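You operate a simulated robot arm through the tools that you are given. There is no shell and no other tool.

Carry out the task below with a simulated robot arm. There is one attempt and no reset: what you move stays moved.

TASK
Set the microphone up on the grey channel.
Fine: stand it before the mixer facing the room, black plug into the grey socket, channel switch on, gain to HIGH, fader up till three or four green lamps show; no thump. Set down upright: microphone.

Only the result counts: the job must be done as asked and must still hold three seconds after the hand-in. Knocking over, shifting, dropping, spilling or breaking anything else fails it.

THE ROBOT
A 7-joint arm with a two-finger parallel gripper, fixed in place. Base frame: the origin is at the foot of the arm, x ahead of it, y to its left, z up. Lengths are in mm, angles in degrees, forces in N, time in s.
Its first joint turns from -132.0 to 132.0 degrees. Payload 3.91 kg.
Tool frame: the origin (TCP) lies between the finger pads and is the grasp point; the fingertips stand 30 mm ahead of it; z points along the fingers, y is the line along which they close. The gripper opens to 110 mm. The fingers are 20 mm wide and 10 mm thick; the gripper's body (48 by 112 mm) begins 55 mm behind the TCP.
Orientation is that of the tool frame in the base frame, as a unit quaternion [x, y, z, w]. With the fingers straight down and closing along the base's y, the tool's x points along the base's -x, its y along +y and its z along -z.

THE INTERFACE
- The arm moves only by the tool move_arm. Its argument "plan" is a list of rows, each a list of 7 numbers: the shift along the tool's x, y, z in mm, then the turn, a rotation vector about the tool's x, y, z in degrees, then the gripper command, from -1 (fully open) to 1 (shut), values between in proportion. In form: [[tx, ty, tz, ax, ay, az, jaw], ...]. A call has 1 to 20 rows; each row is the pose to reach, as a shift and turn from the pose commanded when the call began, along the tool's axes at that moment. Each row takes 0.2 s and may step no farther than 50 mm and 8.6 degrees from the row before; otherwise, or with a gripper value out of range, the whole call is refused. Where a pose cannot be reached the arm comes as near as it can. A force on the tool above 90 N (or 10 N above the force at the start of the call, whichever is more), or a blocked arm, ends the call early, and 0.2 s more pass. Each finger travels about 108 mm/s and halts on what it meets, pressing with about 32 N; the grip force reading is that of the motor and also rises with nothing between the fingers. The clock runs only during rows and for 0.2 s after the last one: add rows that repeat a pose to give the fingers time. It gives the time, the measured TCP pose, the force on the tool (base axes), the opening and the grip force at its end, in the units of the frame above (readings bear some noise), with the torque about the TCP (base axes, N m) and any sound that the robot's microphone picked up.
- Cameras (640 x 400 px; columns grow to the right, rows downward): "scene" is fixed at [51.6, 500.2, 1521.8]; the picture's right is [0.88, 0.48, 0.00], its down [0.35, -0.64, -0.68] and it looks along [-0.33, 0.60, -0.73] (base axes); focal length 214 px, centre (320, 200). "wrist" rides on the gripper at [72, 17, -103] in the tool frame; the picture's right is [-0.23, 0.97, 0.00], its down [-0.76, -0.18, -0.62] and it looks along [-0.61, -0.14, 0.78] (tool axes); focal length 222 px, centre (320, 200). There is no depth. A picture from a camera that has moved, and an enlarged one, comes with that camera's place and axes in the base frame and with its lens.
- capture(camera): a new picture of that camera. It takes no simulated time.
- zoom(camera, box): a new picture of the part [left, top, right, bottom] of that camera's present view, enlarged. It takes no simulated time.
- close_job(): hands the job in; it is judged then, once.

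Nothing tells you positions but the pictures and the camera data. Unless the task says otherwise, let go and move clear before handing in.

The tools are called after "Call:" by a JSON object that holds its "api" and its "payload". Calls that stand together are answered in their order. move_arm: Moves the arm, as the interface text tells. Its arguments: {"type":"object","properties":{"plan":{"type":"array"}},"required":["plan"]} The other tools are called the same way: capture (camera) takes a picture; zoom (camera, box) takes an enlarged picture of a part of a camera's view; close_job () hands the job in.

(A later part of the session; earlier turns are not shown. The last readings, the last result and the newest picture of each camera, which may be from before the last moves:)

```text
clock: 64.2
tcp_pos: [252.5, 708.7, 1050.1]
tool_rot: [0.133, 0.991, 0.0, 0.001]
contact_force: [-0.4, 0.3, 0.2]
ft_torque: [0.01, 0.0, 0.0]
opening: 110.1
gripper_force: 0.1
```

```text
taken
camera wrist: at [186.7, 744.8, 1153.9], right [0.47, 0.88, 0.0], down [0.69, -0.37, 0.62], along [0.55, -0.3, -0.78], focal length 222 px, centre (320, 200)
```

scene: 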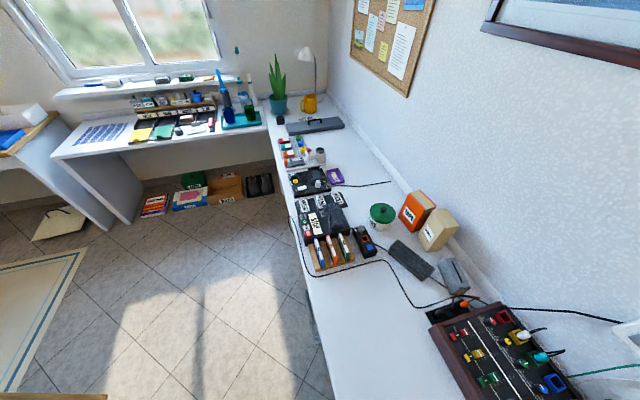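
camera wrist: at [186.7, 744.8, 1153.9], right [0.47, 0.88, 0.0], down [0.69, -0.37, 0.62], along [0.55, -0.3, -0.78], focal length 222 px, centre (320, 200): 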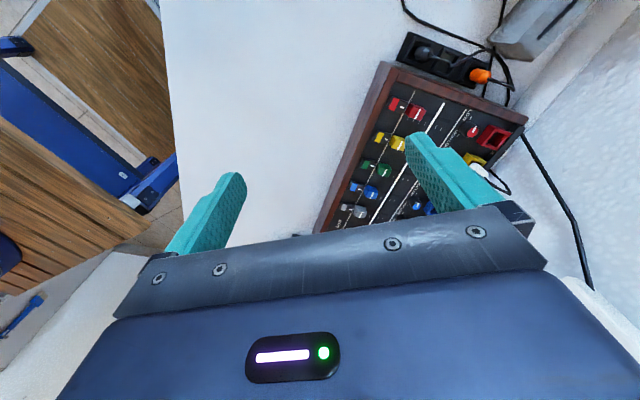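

Call:
{"api": "move_arm", "payload": {"plan": [[0, 0, 0, 0, -7, 0, -1], [0, 0, 0, 0, -14, 0, -1], [0, 0, 0, 0, -21, 0, -1], [0, 0, 0, 0, -27, 0, -1]]}}

Call:
{"api": "capture", "payload": {"camera": "wrist"}}

Call:
{"api": "zoom", "payload": {"camera": "wrist", "box": [200, 60, 440, 210]}}

```text
clock: 65.2
tcp_pos: [252.5, 709.6, 1049.2]
tool_rot: [0.128, 0.963, -0.031, 0.233]
contact_force: [0.2, 0.7, -0.7]
ft_torque: [0.0, 0.08, 0.0]
opening: 110.2
gripper_force: 0.2
```

```text
taken
camera wrist: at [149.9, 755.1, 1109.8], right [0.45, 0.89, 0.1], down [0.33, -0.27, 0.9], along [0.83, -0.37, -0.42], focal length 222 px, centre (320, 200)
```

wrist: 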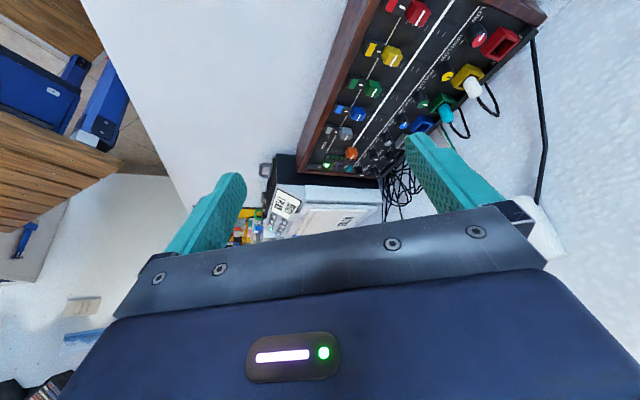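

```text
2.67 times, centred on (320, 135) of wrist
camera zoom: at [149.9, 755.1, 1109.8], right [0.45, 0.89, 0.1], down [0.33, -0.27, 0.9], along [0.83, -0.37, -0.42], focal length 592 px, centre (320, 373)
```

zoom: 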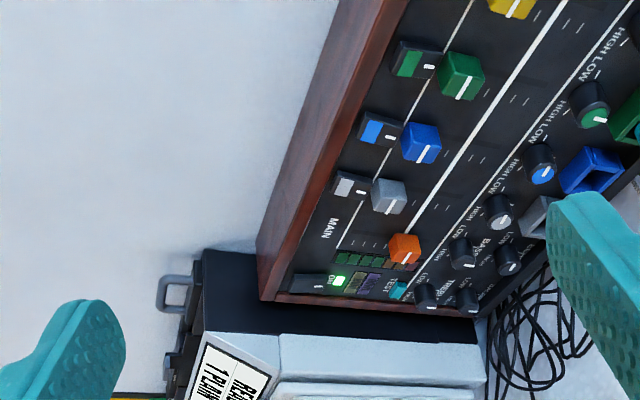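

I'll swing closer to the wall to see behind the notes machine.

Call:
{"api": "move_arm", "payload": {"plan": [[-18, 37, 9, 2.8, 0, 5.6, -1], [-35, 75, 18, 5.7, 0, 11.1, -1], [-53, 112, 27, 8.5, 0, 16.7, -1], [-71, 150, 36, 11.4, 0, 22.3, -1]]}}

Call:
{"api": "capture", "payload": {"camera": "wrist"}}

Call:
{"api": "zoom", "payload": {"camera": "wrist", "box": [200, 60, 440, 210]}}

```text
clock: 66.2
tcp_pos: [368.5, 832.5, 1052.1]
tool_rot: [0.334, 0.913, -0.08, 0.219]
contact_force: [-0.8, -0.1, 1.4]
ft_torque: [0.05, -0.04, 0.04]
opening: 110.1
gripper_force: 0.0
```

```text
taken
camera wrist: at [293.2, 917.1, 1111.5], right [0.78, 0.62, 0.1], down [0.19, -0.39, 0.9], along [0.59, -0.68, -0.42], focal length 222 px, centre (320, 200)
```

wrist: 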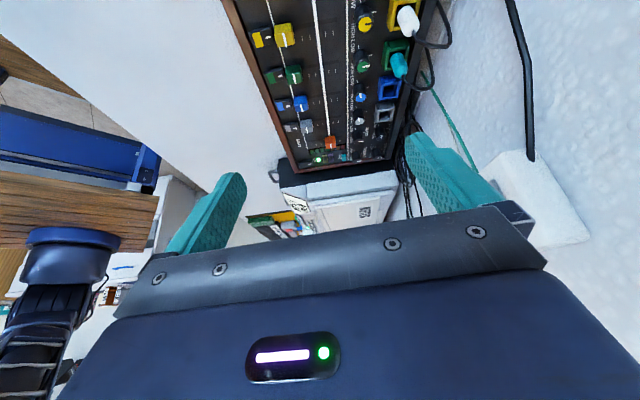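

```text
2.67 times, centred on (320, 135) of wrist
camera zoom: at [293.2, 917.1, 1111.5], right [0.78, 0.62, 0.1], down [0.19, -0.39, 0.9], along [0.59, -0.68, -0.42], focal length 592 px, centre (320, 373)
```

zoom: 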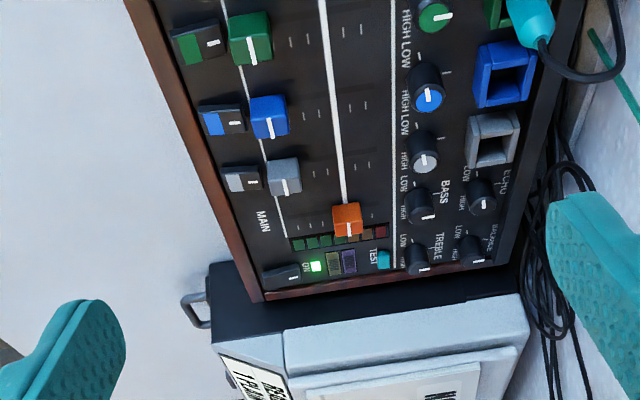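

A clear look at the mixer panel. I'll tilt further to see past the notes machine along the wall.

Call:
{"api": "move_arm", "payload": {"plan": [[0, 0, 0, 0, -7, 0, -1], [0, 0, 0, 0, -14, 0, -1], [0, 0, 0, 0, -21, 0, -1], [0, 0, 0, 0, -26, 0, -1]]}}

Call:
{"api": "capture", "payload": {"camera": "wrist"}}

Call:
{"api": "zoom", "payload": {"camera": "wrist", "box": [200, 60, 440, 210]}}

```text
clock: 67.2
tcp_pos: [368.3, 832.8, 1051.3]
tool_rot: [0.307, 0.841, -0.153, 0.42]
contact_force: [0.4, -0.2, 1.4]
ft_torque: [0.03, 0.03, 0.02]
opening: 110.0
gripper_force: 0.0
```

```text
taken
camera wrist: at [282.3, 927.6, 1055.9], right [0.73, 0.66, 0.18], down [-0.15, -0.11, 0.98], along [0.67, -0.75, 0.02], focal length 222 px, centre (320, 200)
```

wrist: 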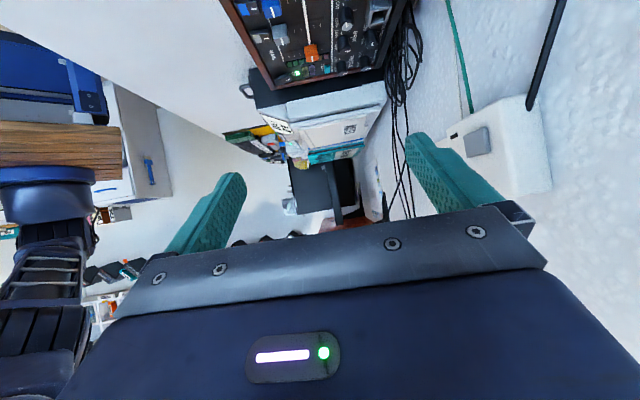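

```text
2.67 times, centred on (320, 135) of wrist
camera zoom: at [282.3, 927.6, 1055.9], right [0.73, 0.66, 0.18], down [-0.15, -0.11, 0.98], along [0.67, -0.75, 0.02], focal length 592 px, centre (320, 373)
```

zoom: 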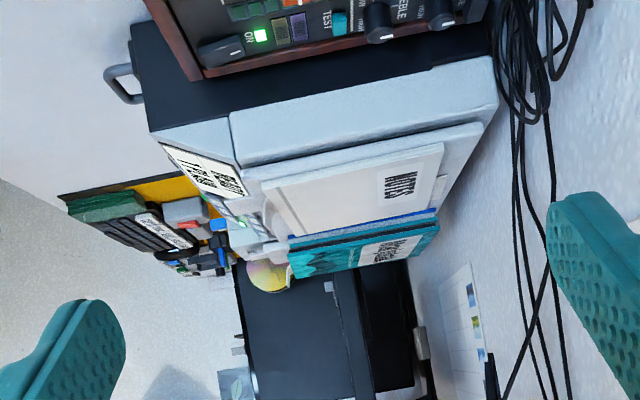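

Nothing behind the notes machine; those coil cables go up the wall. I'll untilt and inspect the plug rack and small device from very close.

Call:
{"api": "move_arm", "payload": {"plan": [[0, 0, 0, 0, 8, 0, -1], [0, 0, 0, 0, 16, 0, -1], [0, 0, 0, 0, 24, 0, -1], [0, 0, 0, 0, 32, 0, -1], [0, 0, 0, 0, 40, 0, -1], [0, 0, 0, 0, 48, 0, -1], [0, 0, 0, 0, 53, 0, -1], [0, 0, 0, 0, 53, 0, -1]]}}

```text
clock: 69.0
tcp_pos: [367.8, 834.2, 1050.1]
tool_rot: [0.342, 0.94, 0.0, 0.0]
contact_force: [0.0, -0.3, 0.6]
ft_torque: [0.01, -0.01, 0.01]
opening: 110.0
gripper_force: 0.1
```

Call:
{"api": "move_arm", "payload": {"plan": [[10, -9, 5, 0, 0, -8, -1], [19, -18, 10, 0, 0, -16, -1], [29, -26, 15, 0, 0, -24, -1], [38, -35, 20, 0, 0, -32, -1], [48, -44, 30, 0, 0, -40, -1], [57, -53, 50, 0, 0, -48, -1], [67, -62, 70, 0, 0, -56, -1], [76, -71, 95, 0, 0, -64, -1], [86, -79, 125, 0, 0, -72, -1], [95, -88, 155, 0, 0, -80, -1], [105, -97, 190, 0, 0, -87, -1]]}}

Call:
{"api": "capture", "payload": {"camera": "wrist"}}

Call:
{"api": "zoom", "payload": {"camera": "wrist", "box": [220, 80, 420, 205]}}

```text
clock: 71.4
tcp_pos: [225.0, 827.3, 860.6]
tool_rot: [-0.4, 0.917, 0.0, 0.0]
contact_force: [-0.8, 0.3, -0.2]
ft_torque: [0.03, -0.01, 0.01]
opening: 109.9
gripper_force: 0.1
```

```text
taken
camera wrist: at [162.9, 786.1, 964.7], right [-0.56, 0.83, 0.0], down [0.65, 0.44, 0.62], along [0.52, 0.35, -0.78], focal length 222 px, centre (320, 200)
```

wrist: 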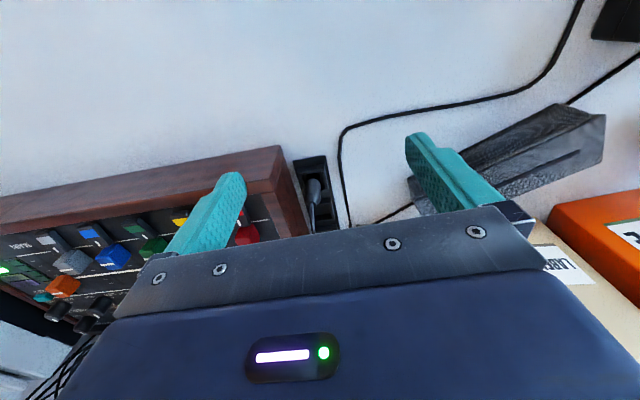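

```text
3.20 times, centred on (320, 142) of wrist
camera zoom: at [162.9, 786.1, 964.7], right [-0.56, 0.83, 0.0], down [0.65, 0.44, 0.62], along [0.52, 0.35, -0.78], focal length 711 px, centre (320, 384)
```

zoom: 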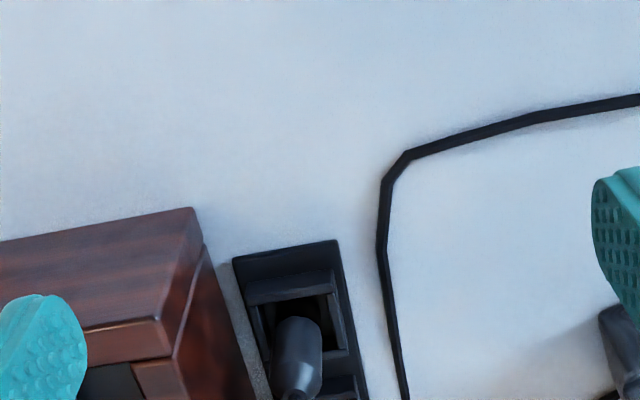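

Call:
{"api": "move_arm", "payload": {"plan": [[-30, 0, -20, 0, 0, 0, -1], [-60, 0, -40, 0, 0, 0, -1], [-90, 0, -50, 0, 0, 0, -1], [-130, 20, -60, 0, 0, 0, -1]]}}

Call:
{"api": "capture", "payload": {"camera": "wrist"}}

Call:
{"api": "zoom", "payload": {"camera": "wrist", "box": [220, 80, 420, 205]}}

Call:
{"api": "zoom", "payload": {"camera": "wrist", "box": [440, 0, 640, 125]}}

```text
clock: 72.4
tcp_pos: [301.5, 935.0, 922.4]
tool_rot: [-0.398, 0.917, 0.0, 0.0]
contact_force: [0.1, -0.3, 1.8]
ft_torque: [0.03, -0.01, -0.02]
opening: 110.0
gripper_force: 0.0
```

```text
taken
camera wrist: at [239.5, 892.2, 1024.9], right [-0.56, 0.83, 0.0], down [0.65, 0.43, 0.62], along [0.52, 0.35, -0.78], focal length 222 px, centre (320, 200)
```

wrist: 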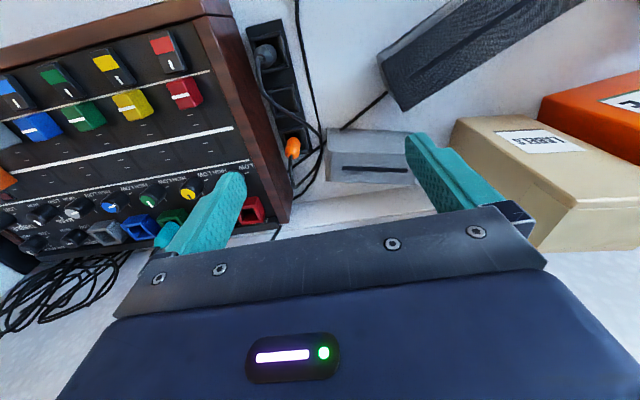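

```text
3.20 times, centred on (320, 142) of wrist
camera zoom: at [239.5, 892.2, 1024.9], right [-0.56, 0.83, 0.0], down [0.65, 0.43, 0.62], along [0.52, 0.35, -0.78], focal length 711 px, centre (320, 384)
```

zoom: 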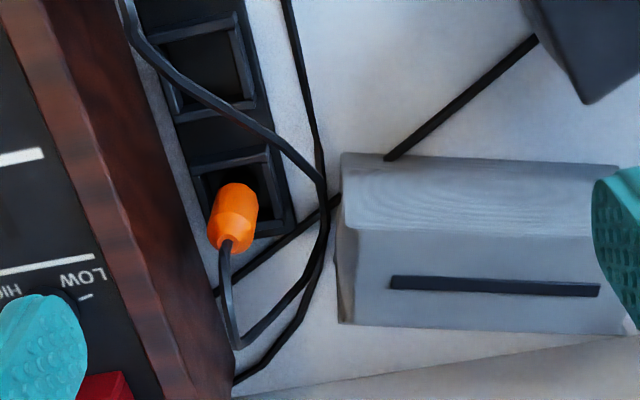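

```text
3.20 times, centred on (540, 62) of wrist
camera zoom: at [239.5, 892.2, 1024.9], right [-0.56, 0.83, 0.0], down [0.65, 0.43, 0.62], along [0.52, 0.35, -0.78], focal length 711 px, centre (-384, 640)
```

zoom: 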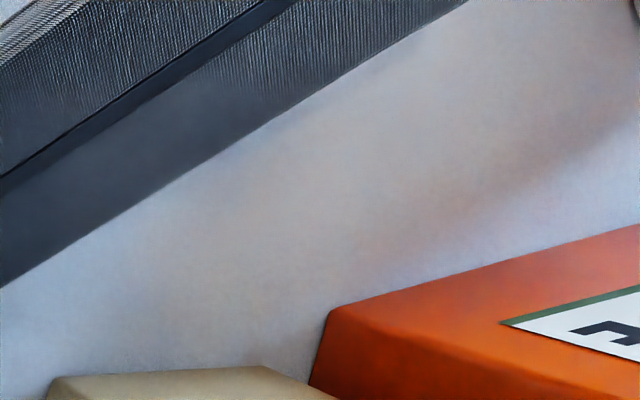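

The black and orange plugs are the two ends of one patch cable parked in the rack; the headphone cable goes behind the mixer. The small black device with the orange-framed socket could thus be the microphone, so I'll inspect it closely.

Call:
{"api": "move_arm", "payload": {"plan": [[33, 20, -30, 0, 0, 0, -1], [68, 45, -60, 0, 0, 0, -1], [103, 72, -70, 0, 0, 0, -1], [138, 100, -70, 0, 0, 0, -1], [173, 128, -70, 0, 0, 0, -1], [208, 156, -70, 0, 0, 0, -1], [243, 184, -70, 0, 0, 0, -1], [278, 212, -70, 0, 0, 0, -1], [310, 240, -65, 0, 0, 0, -1], [331, 260, -60, 0, 0, 0, -1]]}}

Call:
{"api": "capture", "payload": {"camera": "wrist"}}

Call:
{"api": "zoom", "payload": {"camera": "wrist", "box": [240, 90, 440, 215]}}

```text
refused: row 2 steps farther than a row can; nothing moved
```

```text
taken
camera wrist: at [239.5, 892.2, 1024.9], right [-0.56, 0.83, 0.0], down [0.65, 0.43, 0.62], along [0.52, 0.35, -0.78], focal length 222 px, centre (320, 200)
```

wrist: 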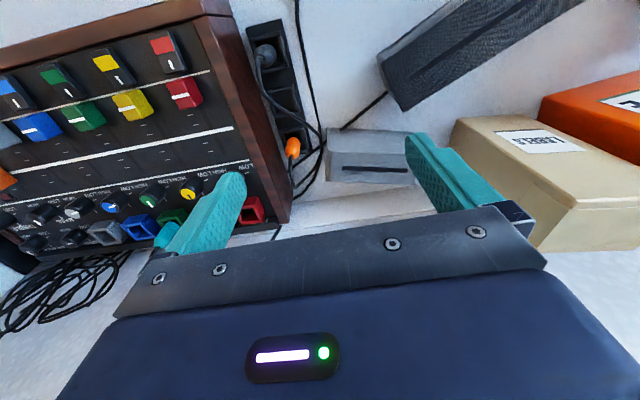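

```text
3.20 times, centred on (340, 152) of wrist
camera zoom: at [239.5, 892.2, 1024.9], right [-0.56, 0.83, 0.0], down [0.65, 0.43, 0.62], along [0.52, 0.35, -0.78], focal length 711 px, centre (256, 352)
```

zoom: 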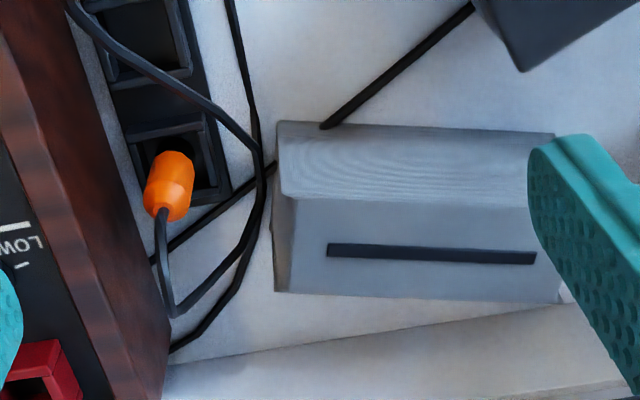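

Call:
{"api": "move_arm", "payload": {"plan": [[30, 20, -25, 0, 0, 0, -1], [60, 42, -50, 0, 0, 0, -1], [95, 69, -65, 0, 0, 0, -1], [130, 96, -70, 0, 0, 0, -1], [165, 124, -70, 0, 0, 0, -1], [200, 152, -70, 0, 0, 0, -1], [235, 180, -70, 0, 0, 0, -1], [270, 208, -70, 0, 0, 0, -1], [302, 236, -65, 0, 0, 0, -1], [331, 260, -60, 0, 0, 0, -1]]}}

Call:
{"api": "capture", "payload": {"camera": "wrist"}}

Call:
{"api": "zoom", "payload": {"camera": "wrist", "box": [240, 90, 440, 215]}}

```text
clock: 74.6
tcp_pos: [-114.7, 871.1, 979.9]
tool_rot: [-0.397, 0.918, 0.0, 0.001]
contact_force: [1.4, -0.3, 0.4]
ft_torque: [-0.05, 0.06, 0.0]
opening: 110.1
gripper_force: 0.1
```

```text
taken
camera wrist: at [-176.8, 830.4, 1083.4], right [-0.56, 0.83, 0.0], down [0.65, 0.43, 0.62], along [0.52, 0.35, -0.78], focal length 222 px, centre (320, 200)
```

wrist: 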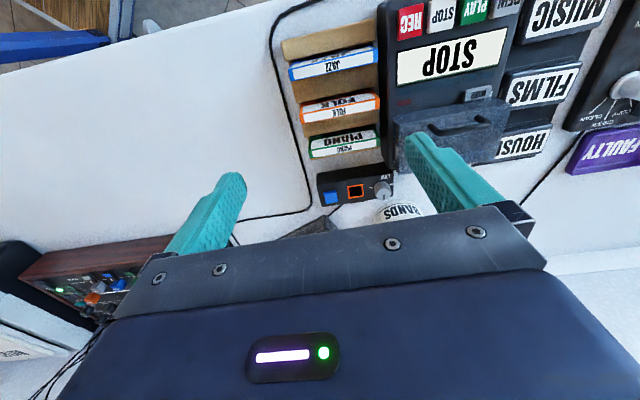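

```text
3.20 times, centred on (340, 152) of wrist
camera zoom: at [-176.8, 830.4, 1083.4], right [-0.56, 0.83, 0.0], down [0.65, 0.43, 0.62], along [0.52, 0.35, -0.78], focal length 711 px, centre (256, 352)
```

zoom: 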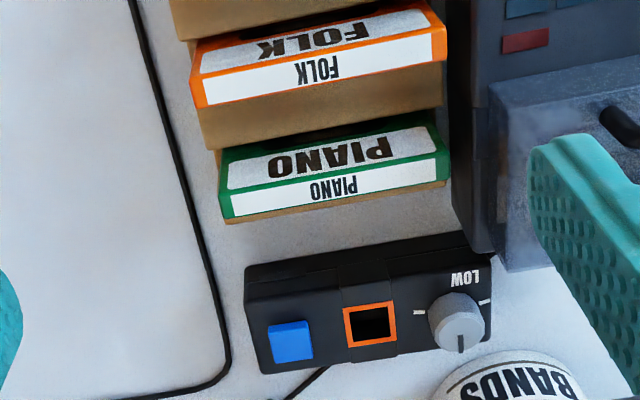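

The small box is tethered to the tape recorder. I'll examine the dark bar and grey block from low angles, since one may be the microphone.

Call:
{"api": "move_arm", "payload": {"plan": [[-20, -20, 0, 0, -7, 0, -1], [-40, -40, 0, 0, -14, 0, -1], [-60, -60, 10, 0, -21, 0, -1], [-80, -80, 20, 0, -28, 0, -1], [-90, -90, 30, 0, -34, 0, -1]]}}

Call:
{"api": "capture", "payload": {"camera": "wrist"}}

Call:
{"api": "zoom", "payload": {"camera": "wrist", "box": [200, 90, 440, 240]}}

```text
clock: 75.8
tcp_pos: [12.1, 875.3, 951.0]
tool_rot: [-0.381, 0.877, 0.117, 0.268]
contact_force: [0.0, 0.2, -0.4]
ft_torque: [-0.03, 0.01, -0.02]
opening: 109.9
gripper_force: 0.1
```

```text
taken
camera wrist: at [-80.5, 802.2, 996.8], right [-0.58, 0.8, 0.13], down [0.32, 0.08, 0.94], along [0.75, 0.59, -0.31], focal length 222 px, centre (320, 200)
```

wrist: 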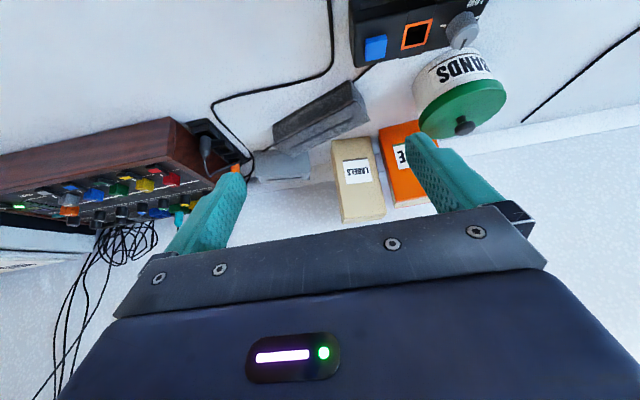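

```text
2.67 times, centred on (320, 165) of wrist
camera zoom: at [-80.5, 802.2, 996.8], right [-0.58, 0.8, 0.13], down [0.32, 0.08, 0.94], along [0.75, 0.59, -0.31], focal length 592 px, centre (320, 293)
```

zoom: 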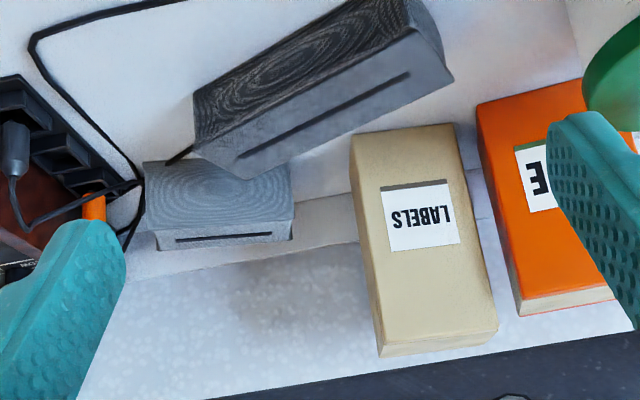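

These two bars are only slotted blocks. I'll do a careful check of the bench's right end from close up, where a microphone could be hidden behind the computer.

Call:
{"api": "move_arm", "payload": {"plan": [[2, 0, -40, 0, 6, 0, -1], [4, 0, -80, 0, 12, 0, -1], [6, 0, -120, 0, 18, 0, -1], [8, 0, -165, 0, 24, 0, -1], [10, 0, -210, 0, 30, 0, -1], [12, 0, -250, 0, 34, 0, -1], [12, 0, -250, 0, 34, 0, -1]]}}

```text
clock: 77.4
tcp_pos: [-89.5, 765.3, 1151.4]
tool_rot: [-0.399, 0.917, 0.0, -0.001]
contact_force: [0.8, -1.0, 0.1]
ft_torque: [0.0, 0.0, -0.01]
opening: 109.9
gripper_force: 0.0
```

Call:
{"api": "move_arm", "payload": {"plan": [[0, -48, 0, 0, 0, 0, -1], [0, -96, 0, 0, 0, 0, -1], [0, -144, 0, 0, 0, 0, -1], [0, -192, 0, 0, 0, 0, -1], [0, -240, 0, 0, 0, 0, -1], [0, -288, 0, 0, 0, 0, -1], [0, -336, 0, 0, 0, 0, -1], [0, -384, 0, 0, 0, 0, -1], [0, -432, 0, 0, 0, 0, -1], [0, -480, 0, 0, 0, 0, -1], [0, -528, 0, 0, 0, 0, -1], [0, -576, 0, 0, 0, 0, -1], [0, -624, 0, 0, 0, 0, -1], [0, -672, 0, 0, -4, 0, -1], [0, -720, 0, 0, -8, 0, -1], [0, -768, 0, 0, -12, 0, -1], [0, -816, 0, 0, -16, 0, -1], [0, -864, 0, 0, -20, 0, -1], [0, -912, 0, 0, -20, 0, -1], [0, -960, 0, 0, -20, 0, -1]]}}

Call:
{"api": "capture", "payload": {"camera": "wrist"}}

Call:
{"api": "zoom", "payload": {"camera": "wrist", "box": [180, 60, 460, 235]}}

Call:
{"api": "zoom", "payload": {"camera": "wrist", "box": [0, 0, 240, 150]}}

```text
clock: 81.6
tcp_pos: [609.0, 109.4, 1148.6]
tool_rot: [-0.392, 0.903, 0.069, 0.159]
contact_force: [-0.4, 0.4, 0.2]
ft_torque: [0.0, -0.01, -0.01]
opening: 110.0
gripper_force: 0.1
```

```text
taken
camera wrist: at [525.6, 46.4, 1222.2], right [-0.57, 0.82, 0.08], down [0.47, 0.25, 0.85], along [0.68, 0.52, -0.53], focal length 222 px, centre (320, 200)
```

wrist: 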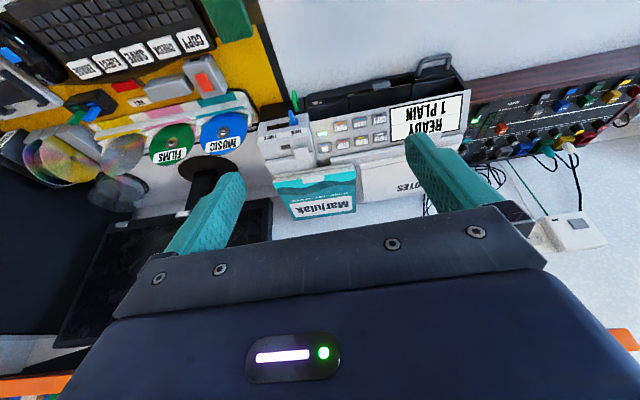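

```text
2.29 times, centred on (320, 148) of wrist
camera zoom: at [525.6, 46.4, 1222.2], right [-0.57, 0.82, 0.08], down [0.47, 0.25, 0.85], along [0.68, 0.52, -0.53], focal length 508 px, centre (320, 320)
```

zoom: 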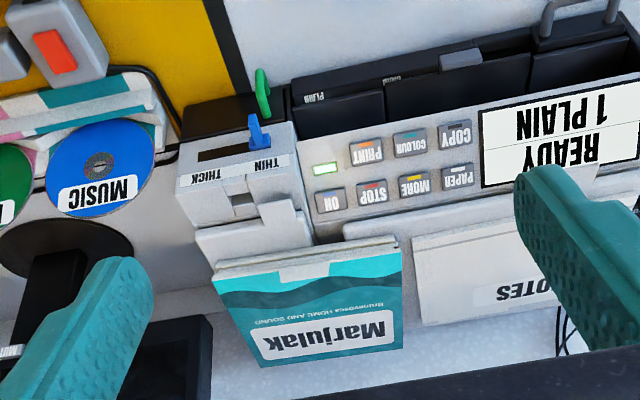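

```text
2.67 times, centred on (120, 75) of wrist
camera zoom: at [525.6, 46.4, 1222.2], right [-0.57, 0.82, 0.08], down [0.47, 0.25, 0.85], along [0.68, 0.52, -0.53], focal length 592 px, centre (853, 533)
```

zoom: 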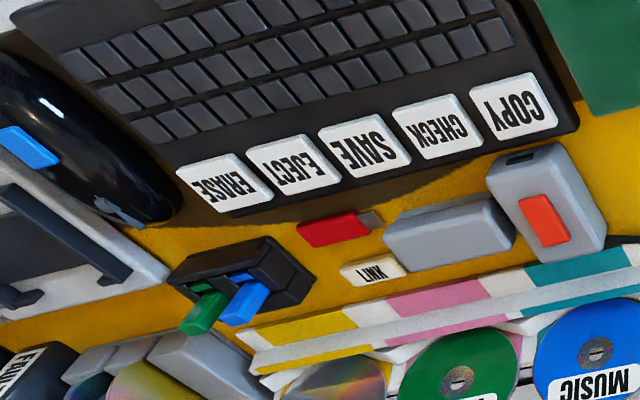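

Only printer and computer items there. I'll retreat and do a wide panorama of the rest of the room with the camera near-horizontal.

Call:
{"api": "move_arm", "payload": {"plan": [[6, 0, -40, 0, 4, 0, -1], [16, 0, -80, 0, 8, 0, -1], [30, 0, -120, 0, 12, 0, -1], [48, 0, -160, 0, 16, 0, -1], [70, 0, -195, 0, 20, 0, -1], [95, 0, -225, 0, 20, 0, -1], [125, 0, -250, 0, 20, 0, -1], [160, 0, -270, 0, 20, 0, -1], [195, 0, -290, 0, 20, 0, -1], [195, 0, -290, 0, 20, 0, -1]]}}

```text
clock: 83.8
tcp_pos: [413.8, -94.4, 1357.6]
tool_rot: [-0.399, 0.917, -0.001, -0.001]
contact_force: [-0.2, 0.6, -1.0]
ft_torque: [0.02, 0.0, -0.02]
opening: 110.1
gripper_force: 0.1
```

Call:
{"api": "move_arm", "payload": {"plan": [[0, 0, 0, 0, 0, 8, -1], [0, 0, 0, 0, 0, 16, -1], [0, 0, 0, 0, 0, 24, -1], [0, 0, 0, 0, 0, 32, -1], [0, 0, 0, 0, 0, 40, -1], [0, 0, 0, 0, 0, 48, -1], [0, 0, 0, 0, 0, 56, -1], [0, 0, 0, 0, 0, 64, -1], [0, 0, 0, 0, 0, 72, -1], [0, 0, 0, 0, 0, 80, -1], [0, 0, 0, 0, 0, 88, -1], [0, 0, 0, 0, 0, 96, -1], [0, 0, 0, 0, 0, 104, -1], [0, 0, 0, 0, 0, 112, -1]]}}

Call:
{"api": "move_arm", "payload": {"plan": [[0, 0, 0, 0, -8, 0, -1], [0, 0, 0, 0, -16, 0, -1], [0, 0, 0, 0, -24, 0, -1], [0, 0, 0, 0, -32, 0, -1], [0, 0, 0, 0, -36, 0, -1]]}}

Call:
{"api": "capture", "payload": {"camera": "wrist"}}

Call:
{"api": "zoom", "payload": {"camera": "wrist", "box": [0, 40, 320, 240]}}

Call:
{"api": "zoom", "payload": {"camera": "wrist", "box": [320, 40, 640, 240]}}

```text
clock: 86.8
tcp_pos: [416.6, -95.0, 1358.1]
tool_rot: [0.538, 0.843, 0.0, 0.0]
contact_force: [-0.2, -0.2, 0.4]
ft_torque: [0.01, -0.04, 0.02]
opening: 110.1
gripper_force: 0.0
```

```text
clock: 88.0
tcp_pos: [417.0, -94.2, 1357.9]
tool_rot: [0.51, 0.802, -0.166, 0.261]
contact_force: [-0.1, -0.4, 0.3]
ft_torque: [0.0, -0.01, 0.03]
opening: 110.2
gripper_force: 0.2
```

```text
taken
camera wrist: at [381.9, 19.3, 1398.2], right [0.96, 0.24, 0.13], down [-0.06, -0.3, 0.95], along [0.27, -0.92, -0.27], focal length 222 px, centre (320, 200)
```

wrist: 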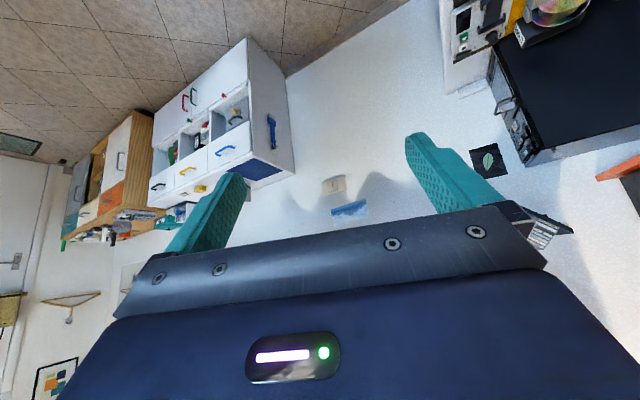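

```text
2.00 times, centred on (160, 140) of wrist
camera zoom: at [381.9, 19.3, 1398.2], right [0.96, 0.24, 0.13], down [-0.06, -0.3, 0.95], along [0.27, -0.92, -0.27], focal length 444 px, centre (640, 320)
```

zoom: 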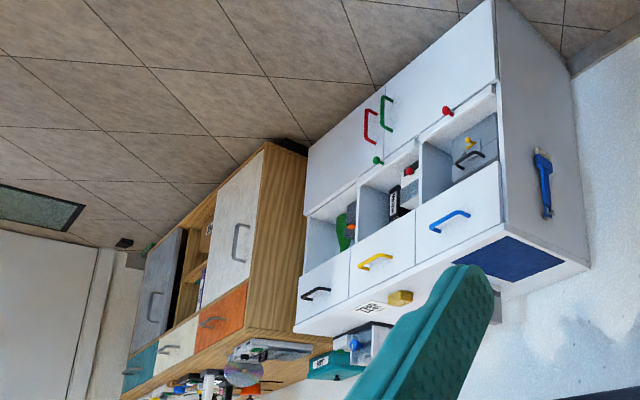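

```text
2.00 times, centred on (480, 140) of wrist
camera zoom: at [381.9, 19.3, 1398.2], right [0.96, 0.24, 0.13], down [-0.06, -0.3, 0.95], along [0.27, -0.92, -0.27], focal length 444 px, centre (0, 320)
```

zoom: 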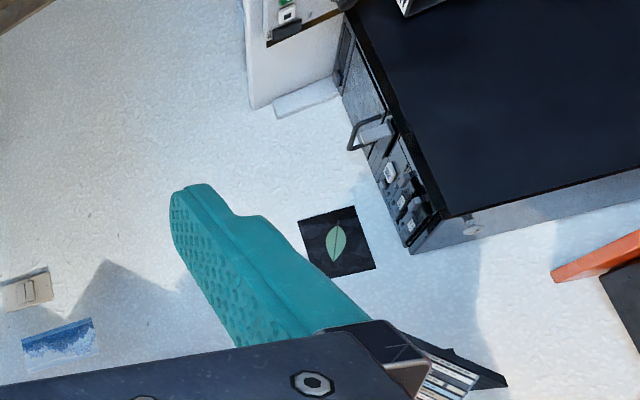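

Call:
{"api": "move_arm", "payload": {"plan": [[0, 0, 0, 0, 8, 0, -1], [0, 0, 0, 0, 16, 0, -1], [0, 0, 0, 0, 24, 0, -1], [0, 0, 0, 0, 32, 0, -1], [0, 0, 0, 0, 36, 0, -1]]}}

Call:
{"api": "move_arm", "payload": {"plan": [[0, -30, 0, 0, 0, 8, -1], [0, -60, 0, 0, 0, 16, -1], [0, -90, 0, 0, 0, 24, -1], [0, -120, 0, 0, 0, 32, -1], [0, -150, 0, 0, 0, 40, -1], [0, -180, 0, 0, 0, 48, -1], [0, -210, 0, 0, 0, 56, -1], [0, -240, 0, 0, 0, 64, -1], [0, -240, 0, 0, 0, 72, -1]]}}

Call:
{"api": "capture", "payload": {"camera": "wrist"}}

```text
clock: 89.2
tcp_pos: [417.3, -94.1, 1357.4]
tool_rot: [0.539, 0.843, 0.0, -0.001]
contact_force: [0.5, 0.6, 0.8]
ft_torque: [-0.01, 0.02, 0.0]
opening: 109.6
gripper_force: 0.1
```

```text
clock: 91.2
tcp_pos: [198.1, -197.9, 1356.2]
tool_rot: [0.931, 0.364, 0.0, -0.001]
contact_force: [-0.1, 0.5, -0.2]
ft_torque: [0.0, -0.01, 0.0]
opening: 110.1
gripper_force: 0.0
```

```text
taken
camera wrist: at [263.0, -161.7, 1460.3], right [0.5, -0.87, 0.0], down [-0.68, -0.39, 0.62], along [-0.54, -0.31, -0.78], focal length 222 px, centre (320, 200)
```

wrist: 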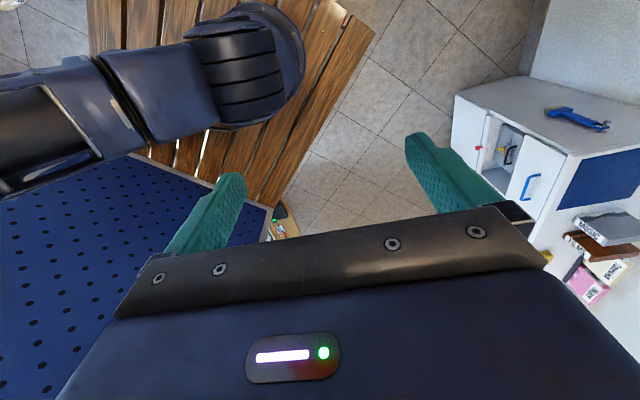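

Nothing reachable there either. I'll take a close look at the black gadget with the stem on the orange shelf, near the mixer, in case it is the microphone.

Call:
{"api": "move_arm", "payload": {"plan": [[0, 30, 0, 0, 0, -8, -1], [0, 60, 0, 0, 0, -16, -1], [0, 90, 0, 0, 0, -24, -1], [0, 120, 0, 0, 0, -32, -1], [0, 150, 0, 0, 0, -40, -1], [0, 180, 0, 0, 0, -48, -1], [0, 210, 0, 0, 0, -56, -1], [0, 240, 0, 0, 0, -64, -1], [0, 270, 0, 0, 0, -72, -1], [0, 290, 0, 0, 0, -80, -1], [0, 290, 0, 0, 0, -88, -1], [0, 290, 0, 0, 0, -96, -1], [0, 290, 0, 0, 0, -104, -1], [0, 290, 0, 0, 0, -112, -1], [0, 290, 0, 0, 0, -120, -1], [0, 290, 0, 0, 0, -128, -1], [0, 290, 0, 0, 0, -136, -1], [0, 290, 0, 0, 0, -144, -1], [0, 290, 0, 0, 0, -152, -1], [0, 290, 0, 0, 0, -160, -1]]}}

```text
clock: 95.4
tcp_pos: [398.1, -409.2, 1356.8]
tool_rot: [-0.2, 0.98, 0.0, 0.0]
contact_force: [-0.2, 0.6, 0.4]
ft_torque: [-0.03, 0.0, -0.01]
opening: 110.3
gripper_force: 0.1
```

Call:
{"api": "move_arm", "payload": {"plan": [[-22, 39, -5, 0, 0, -1, -1], [-45, 79, -11, 0, 0, -3, -1], [-68, 119, -16, 0, 0, -4, -1], [-91, 159, -22, 0, 0, -6, -1], [-114, 198, -27, 0, 0, -7, -1], [-136, 238, -33, 0, 0, -8, -1], [-159, 278, -38, 0, 0, -10, -1], [-182, 318, -44, 0, 0, -11, -1], [-204, 357, -49, 0, 0, -13, -1], [-227, 397, -55, 0, 0, -14, -1], [-250, 437, -60, 0, 0, -16, -1], [-272, 476, -66, 0, 0, -17, -1], [-295, 516, -71, 0, 0, -18, -1], [-318, 556, -77, 0, 0, -20, -1], [-340, 595, -82, 0, 0, -21, -1], [-363, 635, -88, 0, 0, -23, -1], [-386, 675, -93, 0, 0, -24, -1]]}}

Call:
{"api": "capture", "payload": {"camera": "wrist"}}

Call:
{"api": "zoom", "payload": {"camera": "wrist", "box": [200, 80, 440, 230]}}

```text
clock: 99.0
tcp_pos: [490.1, 361.5, 1452.6]
tool_rot: [-0.399, 0.917, 0.001, 0.001]
contact_force: [-0.2, -0.3, 0.9]
ft_torque: [0.04, -0.03, -0.01]
opening: 109.7
gripper_force: 0.1
```

```text
taken
camera wrist: at [427.2, 320.0, 1555.3], right [-0.56, 0.83, 0.0], down [0.65, 0.43, 0.62], along [0.52, 0.35, -0.78], focal length 222 px, centre (320, 200)
```

wrist: 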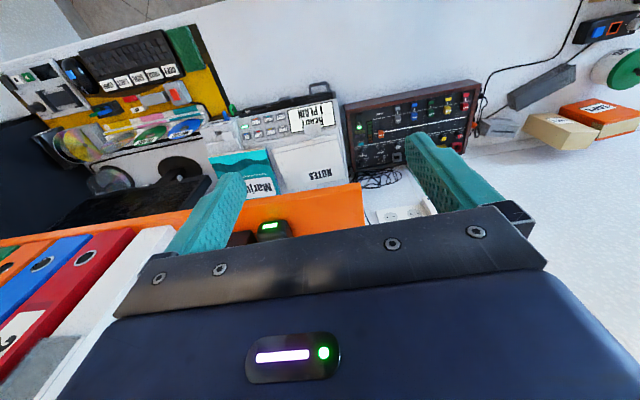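

```text
2.67 times, centred on (320, 155) of wrist
camera zoom: at [427.2, 320.0, 1555.3], right [-0.56, 0.83, 0.0], down [0.65, 0.43, 0.62], along [0.52, 0.35, -0.78], focal length 592 px, centre (320, 320)
```

zoom: 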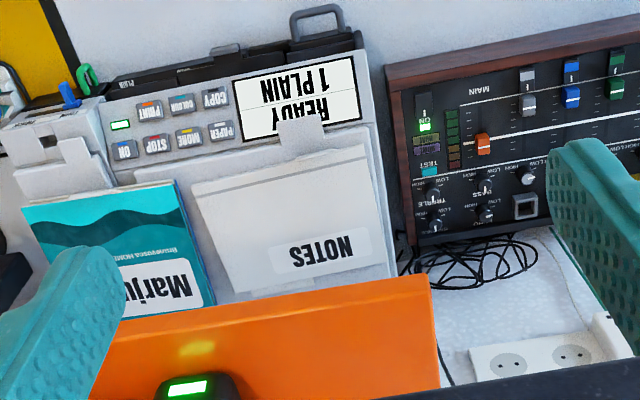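

Call:
{"api": "move_arm", "payload": {"plan": [[0, 0, 0, 0, -8, 0, -1], [0, 0, 0, 0, -16, 0, -1], [0, 0, 0, 0, -24, 0, -1], [0, 0, 0, 0, -32, 0, -1], [0, 0, 0, 0, -38, 0, -1]]}}

Call:
{"api": "capture", "payload": {"camera": "wrist"}}

Call:
{"api": "zoom", "payload": {"camera": "wrist", "box": [180, 60, 420, 210]}}

```text
clock: 100.2
tcp_pos: [490.7, 364.4, 1448.5]
tool_rot: [-0.376, 0.868, 0.129, 0.299]
contact_force: [0.3, 0.2, 0.2]
ft_torque: [0.02, 0.01, 0.0]
opening: 110.2
gripper_force: 0.0
```

```text
taken
camera wrist: at [395.1, 286.9, 1486.2], right [-0.59, 0.8, 0.14], down [0.28, 0.04, 0.96], along [0.76, 0.6, -0.24], focal length 222 px, centre (320, 200)
```

wrist: 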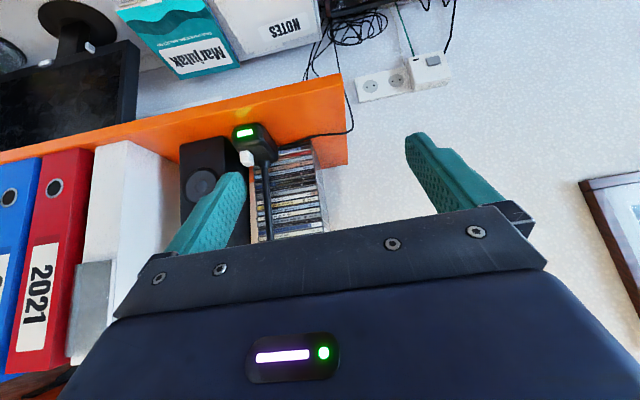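

```text
2.67 times, centred on (300, 135) of wrist
camera zoom: at [395.1, 286.9, 1486.2], right [-0.59, 0.8, 0.14], down [0.28, 0.04, 0.96], along [0.76, 0.6, -0.24], focal length 592 px, centre (373, 373)
```

zoom: 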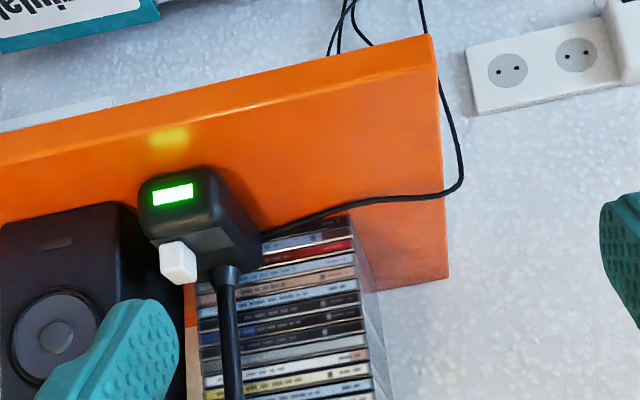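

That gadget is just a Wi-Fi router. I'll return and inspect the two slotted blocks in close-up from above.

Call:
{"api": "move_arm", "payload": {"plan": [[0, 0, 0, 0, 8, 0, -1], [0, 0, 0, 0, 16, 0, -1], [0, 0, 0, 0, 24, 0, -1], [0, 0, 0, 0, 32, 0, -1], [0, 0, 0, 0, 38, 0, -1], [0, 0, 0, 0, 38, 0, -1]]}}

Call:
{"api": "move_arm", "payload": {"plan": [[20, 40, 10, 0, 0, 0, -1], [40, 80, 20, 0, 0, 0, -1], [60, 120, 35, 0, 0, 0, -1], [70, 160, 55, 0, 0, 0, -1], [70, 200, 80, 0, 0, 0, -1], [70, 240, 108, 0, 0, 0, -1], [70, 280, 136, 0, 0, 0, -1], [70, 320, 164, 0, 0, 0, -1], [70, 360, 192, 0, 0, 0, -1], [70, 400, 220, 0, 0, 0, -1], [65, 440, 248, 0, 0, 0, -1], [55, 480, 276, 0, 0, 0, -1], [40, 520, 300, 0, 0, 0, -1], [20, 560, 320, 0, 0, 0, -1], [-5, 595, 340, 0, 0, 0, -1], [-35, 625, 360, 0, 0, 0, -1], [-65, 645, 390, 0, 0, 0, -1], [-95, 655, 425, 0, 0, 0, -1], [-120, 660, 465, 0, 0, 0, -1]]}}

Call:
{"api": "capture", "payload": {"camera": "wrist"}}

```text
clock: 101.6
tcp_pos: [488.9, 363.5, 1450.2]
tool_rot: [-0.398, 0.917, 0.0, -0.001]
contact_force: [-0.5, -1.0, 0.1]
ft_torque: [0.0, 0.04, -0.01]
opening: 110.2
gripper_force: 0.1
```

```text
clock: 105.6
tcp_pos: [90.3, 903.3, 986.4]
tool_rot: [-0.399, 0.917, 0.002, 0.0]
contact_force: [0.7, -0.6, 1.0]
ft_torque: [0.02, 0.01, 0.03]
opening: 110.1
gripper_force: 0.1
```

```text
taken
camera wrist: at [28.7, 861.1, 1090.2], right [-0.56, 0.83, 0.0], down [0.65, 0.43, 0.62], along [0.52, 0.35, -0.78], focal length 222 px, centre (320, 200)
```

wrist: 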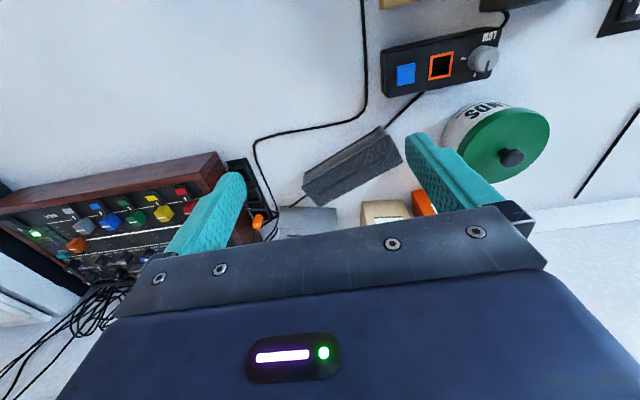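

Call:
{"api": "move_arm", "payload": {"plan": [[-30, 0, 20, 0, 0, 0, -1], [-60, 0, 50, 0, 0, 0, -1], [-80, -10, 70, 0, 0, 0, -1]]}}

Call:
{"api": "capture", "payload": {"camera": "wrist"}}

Call:
{"api": "zoom", "payload": {"camera": "wrist", "box": [230, 60, 430, 185]}}

Call:
{"api": "zoom", "payload": {"camera": "wrist", "box": [250, 110, 410, 210]}}

```text
clock: 106.4
tcp_pos: [151.4, 952.7, 915.9]
tool_rot: [-0.399, 0.917, 0.0, 0.0]
contact_force: [-1.5, 0.2, 0.5]
ft_torque: [0.01, -0.05, -0.01]
opening: 110.1
gripper_force: 0.2
```

```text
taken
camera wrist: at [88.8, 911.5, 1019.2], right [-0.56, 0.83, 0.0], down [0.65, 0.44, 0.62], along [0.52, 0.35, -0.78], focal length 222 px, centre (320, 200)
```

wrist: 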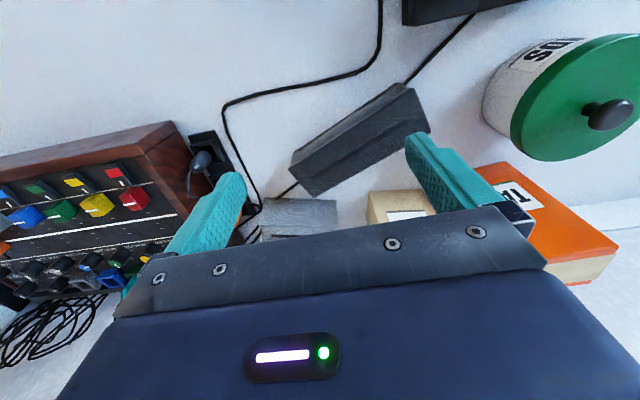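

```text
3.20 times, centred on (330, 122) of wrist
camera zoom: at [88.8, 911.5, 1019.2], right [-0.56, 0.83, 0.0], down [0.65, 0.44, 0.62], along [0.52, 0.35, -0.78], focal length 711 px, centre (288, 448)
```

zoom: 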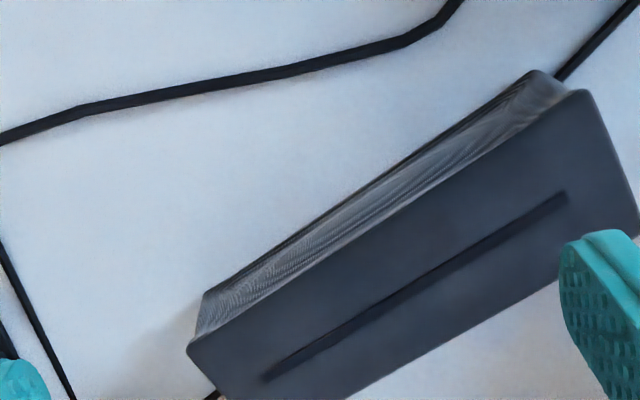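

```text
4.00 times, centred on (330, 160) of wrist
camera zoom: at [88.8, 911.5, 1019.2], right [-0.56, 0.83, 0.0], down [0.65, 0.44, 0.62], along [0.52, 0.35, -0.78], focal length 888 px, centre (280, 360)
```

zoom: 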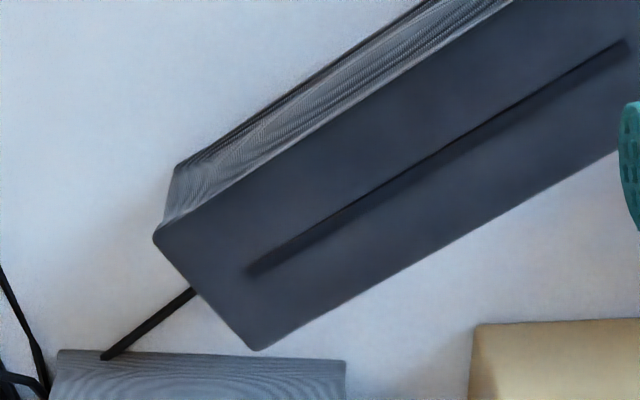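

Zoom re-renders sharply, so I can zoom much further from here to trace the plug cables.

Call:
{"api": "zoom", "payload": {"camera": "scene", "box": [426, 285, 490, 325]}}

Call:
{"api": "zoom", "payload": {"camera": "scene", "box": [446, 285, 486, 310]}}

Call:
{"api": "zoom", "payload": {"camera": "wrist", "box": [240, 185, 280, 210]}}

Call:
{"api": "zoom", "payload": {"camera": "scene", "box": [436, 252, 484, 298]}}

```text
10.00 times, centred on (458, 305) of scene
camera zoom: at [51.6, 500.2, 1521.8], right [0.88, 0.48, 0.0], down [0.35, -0.64, -0.68], along [-0.33, 0.6, -0.73], focal length 2145 px, centre (-1060, -850)
```

zoom: 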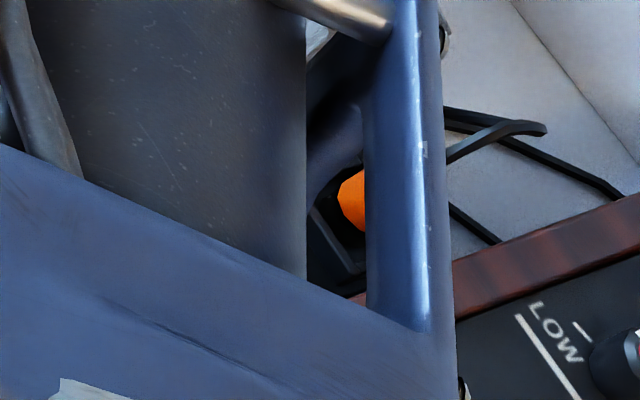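

```text
16.00 times, centred on (466, 298) of scene
camera zoom: at [51.6, 500.2, 1521.8], right [0.88, 0.48, 0.0], down [0.35, -0.64, -0.68], along [-0.33, 0.6, -0.73], focal length 3432 px, centre (-2016, -1360)
```

zoom: 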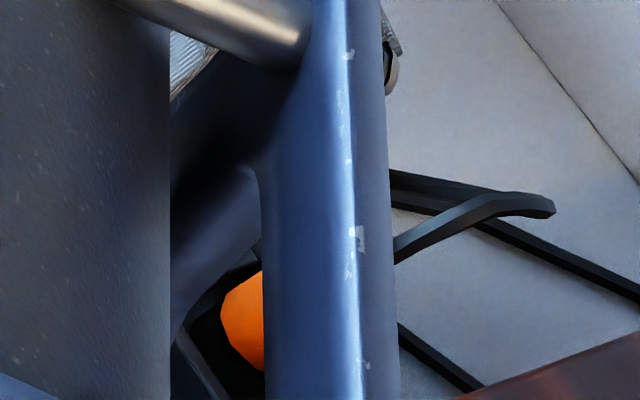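

```text
16.00 times, centred on (260, 198) of wrist
camera zoom: at [88.8, 911.5, 1019.2], right [-0.56, 0.83, 0.0], down [0.65, 0.44, 0.62], along [0.52, 0.35, -0.78], focal length 3554 px, centre (1280, 240)
```

zoom: 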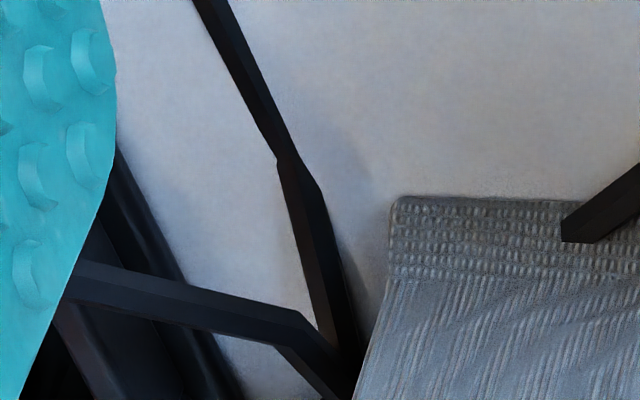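

```text
8.70 times, centred on (460, 275) of scene
camera zoom: at [51.6, 500.2, 1521.8], right [0.88, 0.48, 0.0], down [0.35, -0.64, -0.68], along [-0.33, 0.6, -0.73], focal length 1865 px, centre (-897, -452)
```

zoom: 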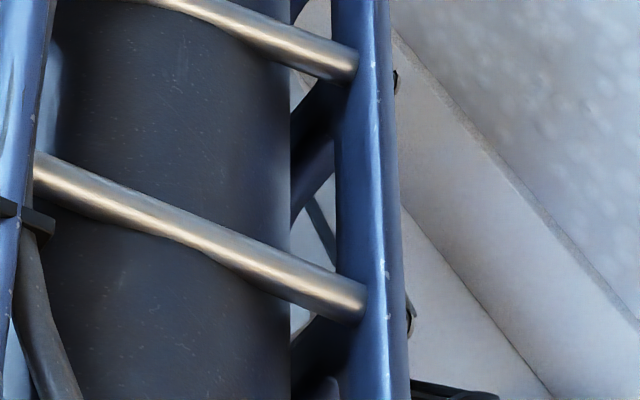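

The grey block's sides are covered by woven grille cloth, which suggests audio equipment. Let me zoom at high magnification over both blocks.

Call:
{"api": "zoom", "payload": {"camera": "wrist", "box": [285, 130, 357, 175]}}

Call:
{"api": "zoom", "payload": {"camera": "wrist", "box": [350, 80, 430, 130]}}

Call:
{"api": "zoom", "payload": {"camera": "wrist", "box": [255, 190, 343, 245]}}

```text
8.89 times, centred on (321, 152) of wrist
camera zoom: at [88.8, 911.5, 1019.2], right [-0.56, 0.83, 0.0], down [0.65, 0.44, 0.62], along [0.52, 0.35, -0.78], focal length 1974 px, centre (311, 622)
```

zoom: 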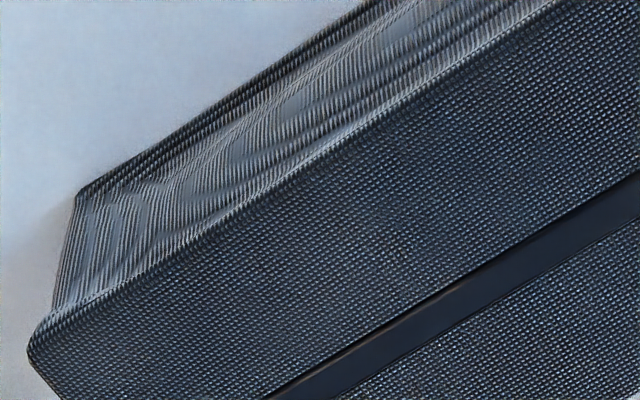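

```text
8.00 times, centred on (390, 105) of wrist
camera zoom: at [88.8, 911.5, 1019.2], right [-0.56, 0.83, 0.0], down [0.65, 0.44, 0.62], along [0.52, 0.35, -0.78], focal length 1777 px, centre (-240, 960)
```

zoom: 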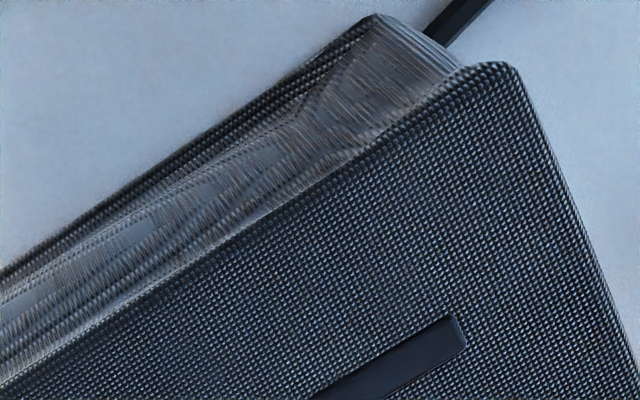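

```text
7.27 times, centred on (299, 218) of wrist
camera zoom: at [88.8, 911.5, 1019.2], right [-0.56, 0.83, 0.0], down [0.65, 0.44, 0.62], along [0.52, 0.35, -0.78], focal length 1615 px, centre (473, 73)
```

zoom: 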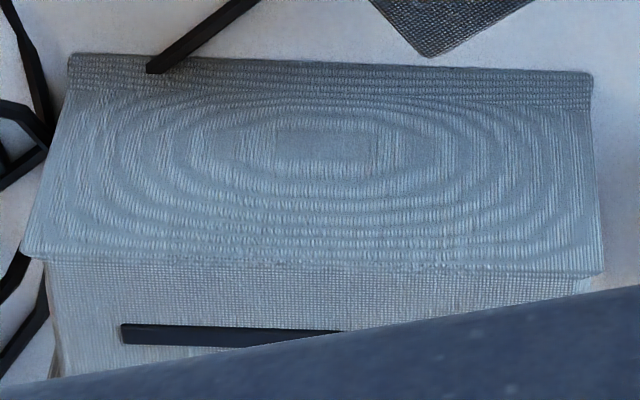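

Both blocks are fabric-covered pouches/boxes, not obviously a microphone. Let me check the one area not yet seen – the area behind the robot, reachable to ±132°.

Call:
{"api": "move_arm", "payload": {"plan": [[20, 10, -40, 0, 0, 0, -1], [50, 20, -75, 0, 0, 0, -1], [85, 30, -110, 0, 0, 0, -1], [120, 45, -140, 0, 0, 0, -1], [155, 60, -170, 0, 0, 0, -1], [190, 75, -200, 0, 0, 0, -1], [225, 95, -230, 0, 0, 0, -1], [260, 115, -255, 0, 0, 0, -1], [290, 140, -280, 0, 0, 0, -1], [320, 165, -300, 0, 0, 0, -1], [345, 190, -320, 0, 0, 0, -1], [365, 215, -340, 0, 0, 0, -1], [385, 240, -360, 0, 0, 0, -1]]}}

```text
refused: row 3 steps farther than a row can; nothing moved
```

Call:
{"api": "move_arm", "payload": {"plan": [[20, 10, -40, 0, 0, 0, -1], [50, 20, -75, 0, 0, 0, -1], [83, 30, -109, 0, 0, 0, -1], [116, 44, -139, 0, 0, 0, -1], [150, 58, -169, 0, 0, 0, -1], [184, 72, -198, 0, 0, 0, -1], [218, 91, -226, 0, 0, 0, -1], [252, 111, -250, 0, 0, 0, -1], [282, 136, -275, 0, 0, 0, -1], [312, 161, -295, 0, 0, 0, -1], [340, 186, -315, 0, 0, 0, -1], [362, 211, -335, 0, 0, 0, -1], [385, 240, -360, 0, 0, 0, -1]]}}

```text
clock: 109.2
tcp_pos: [-259.4, 794.7, 1250.2]
tool_rot: [-0.397, 0.918, -0.001, 0.0]
contact_force: [1.1, 0.6, -0.3]
ft_torque: [-0.07, 0.08, 0.03]
opening: 109.9
gripper_force: 0.1
out of reach, approached as far as the arm can: row 11, 12, 13
```

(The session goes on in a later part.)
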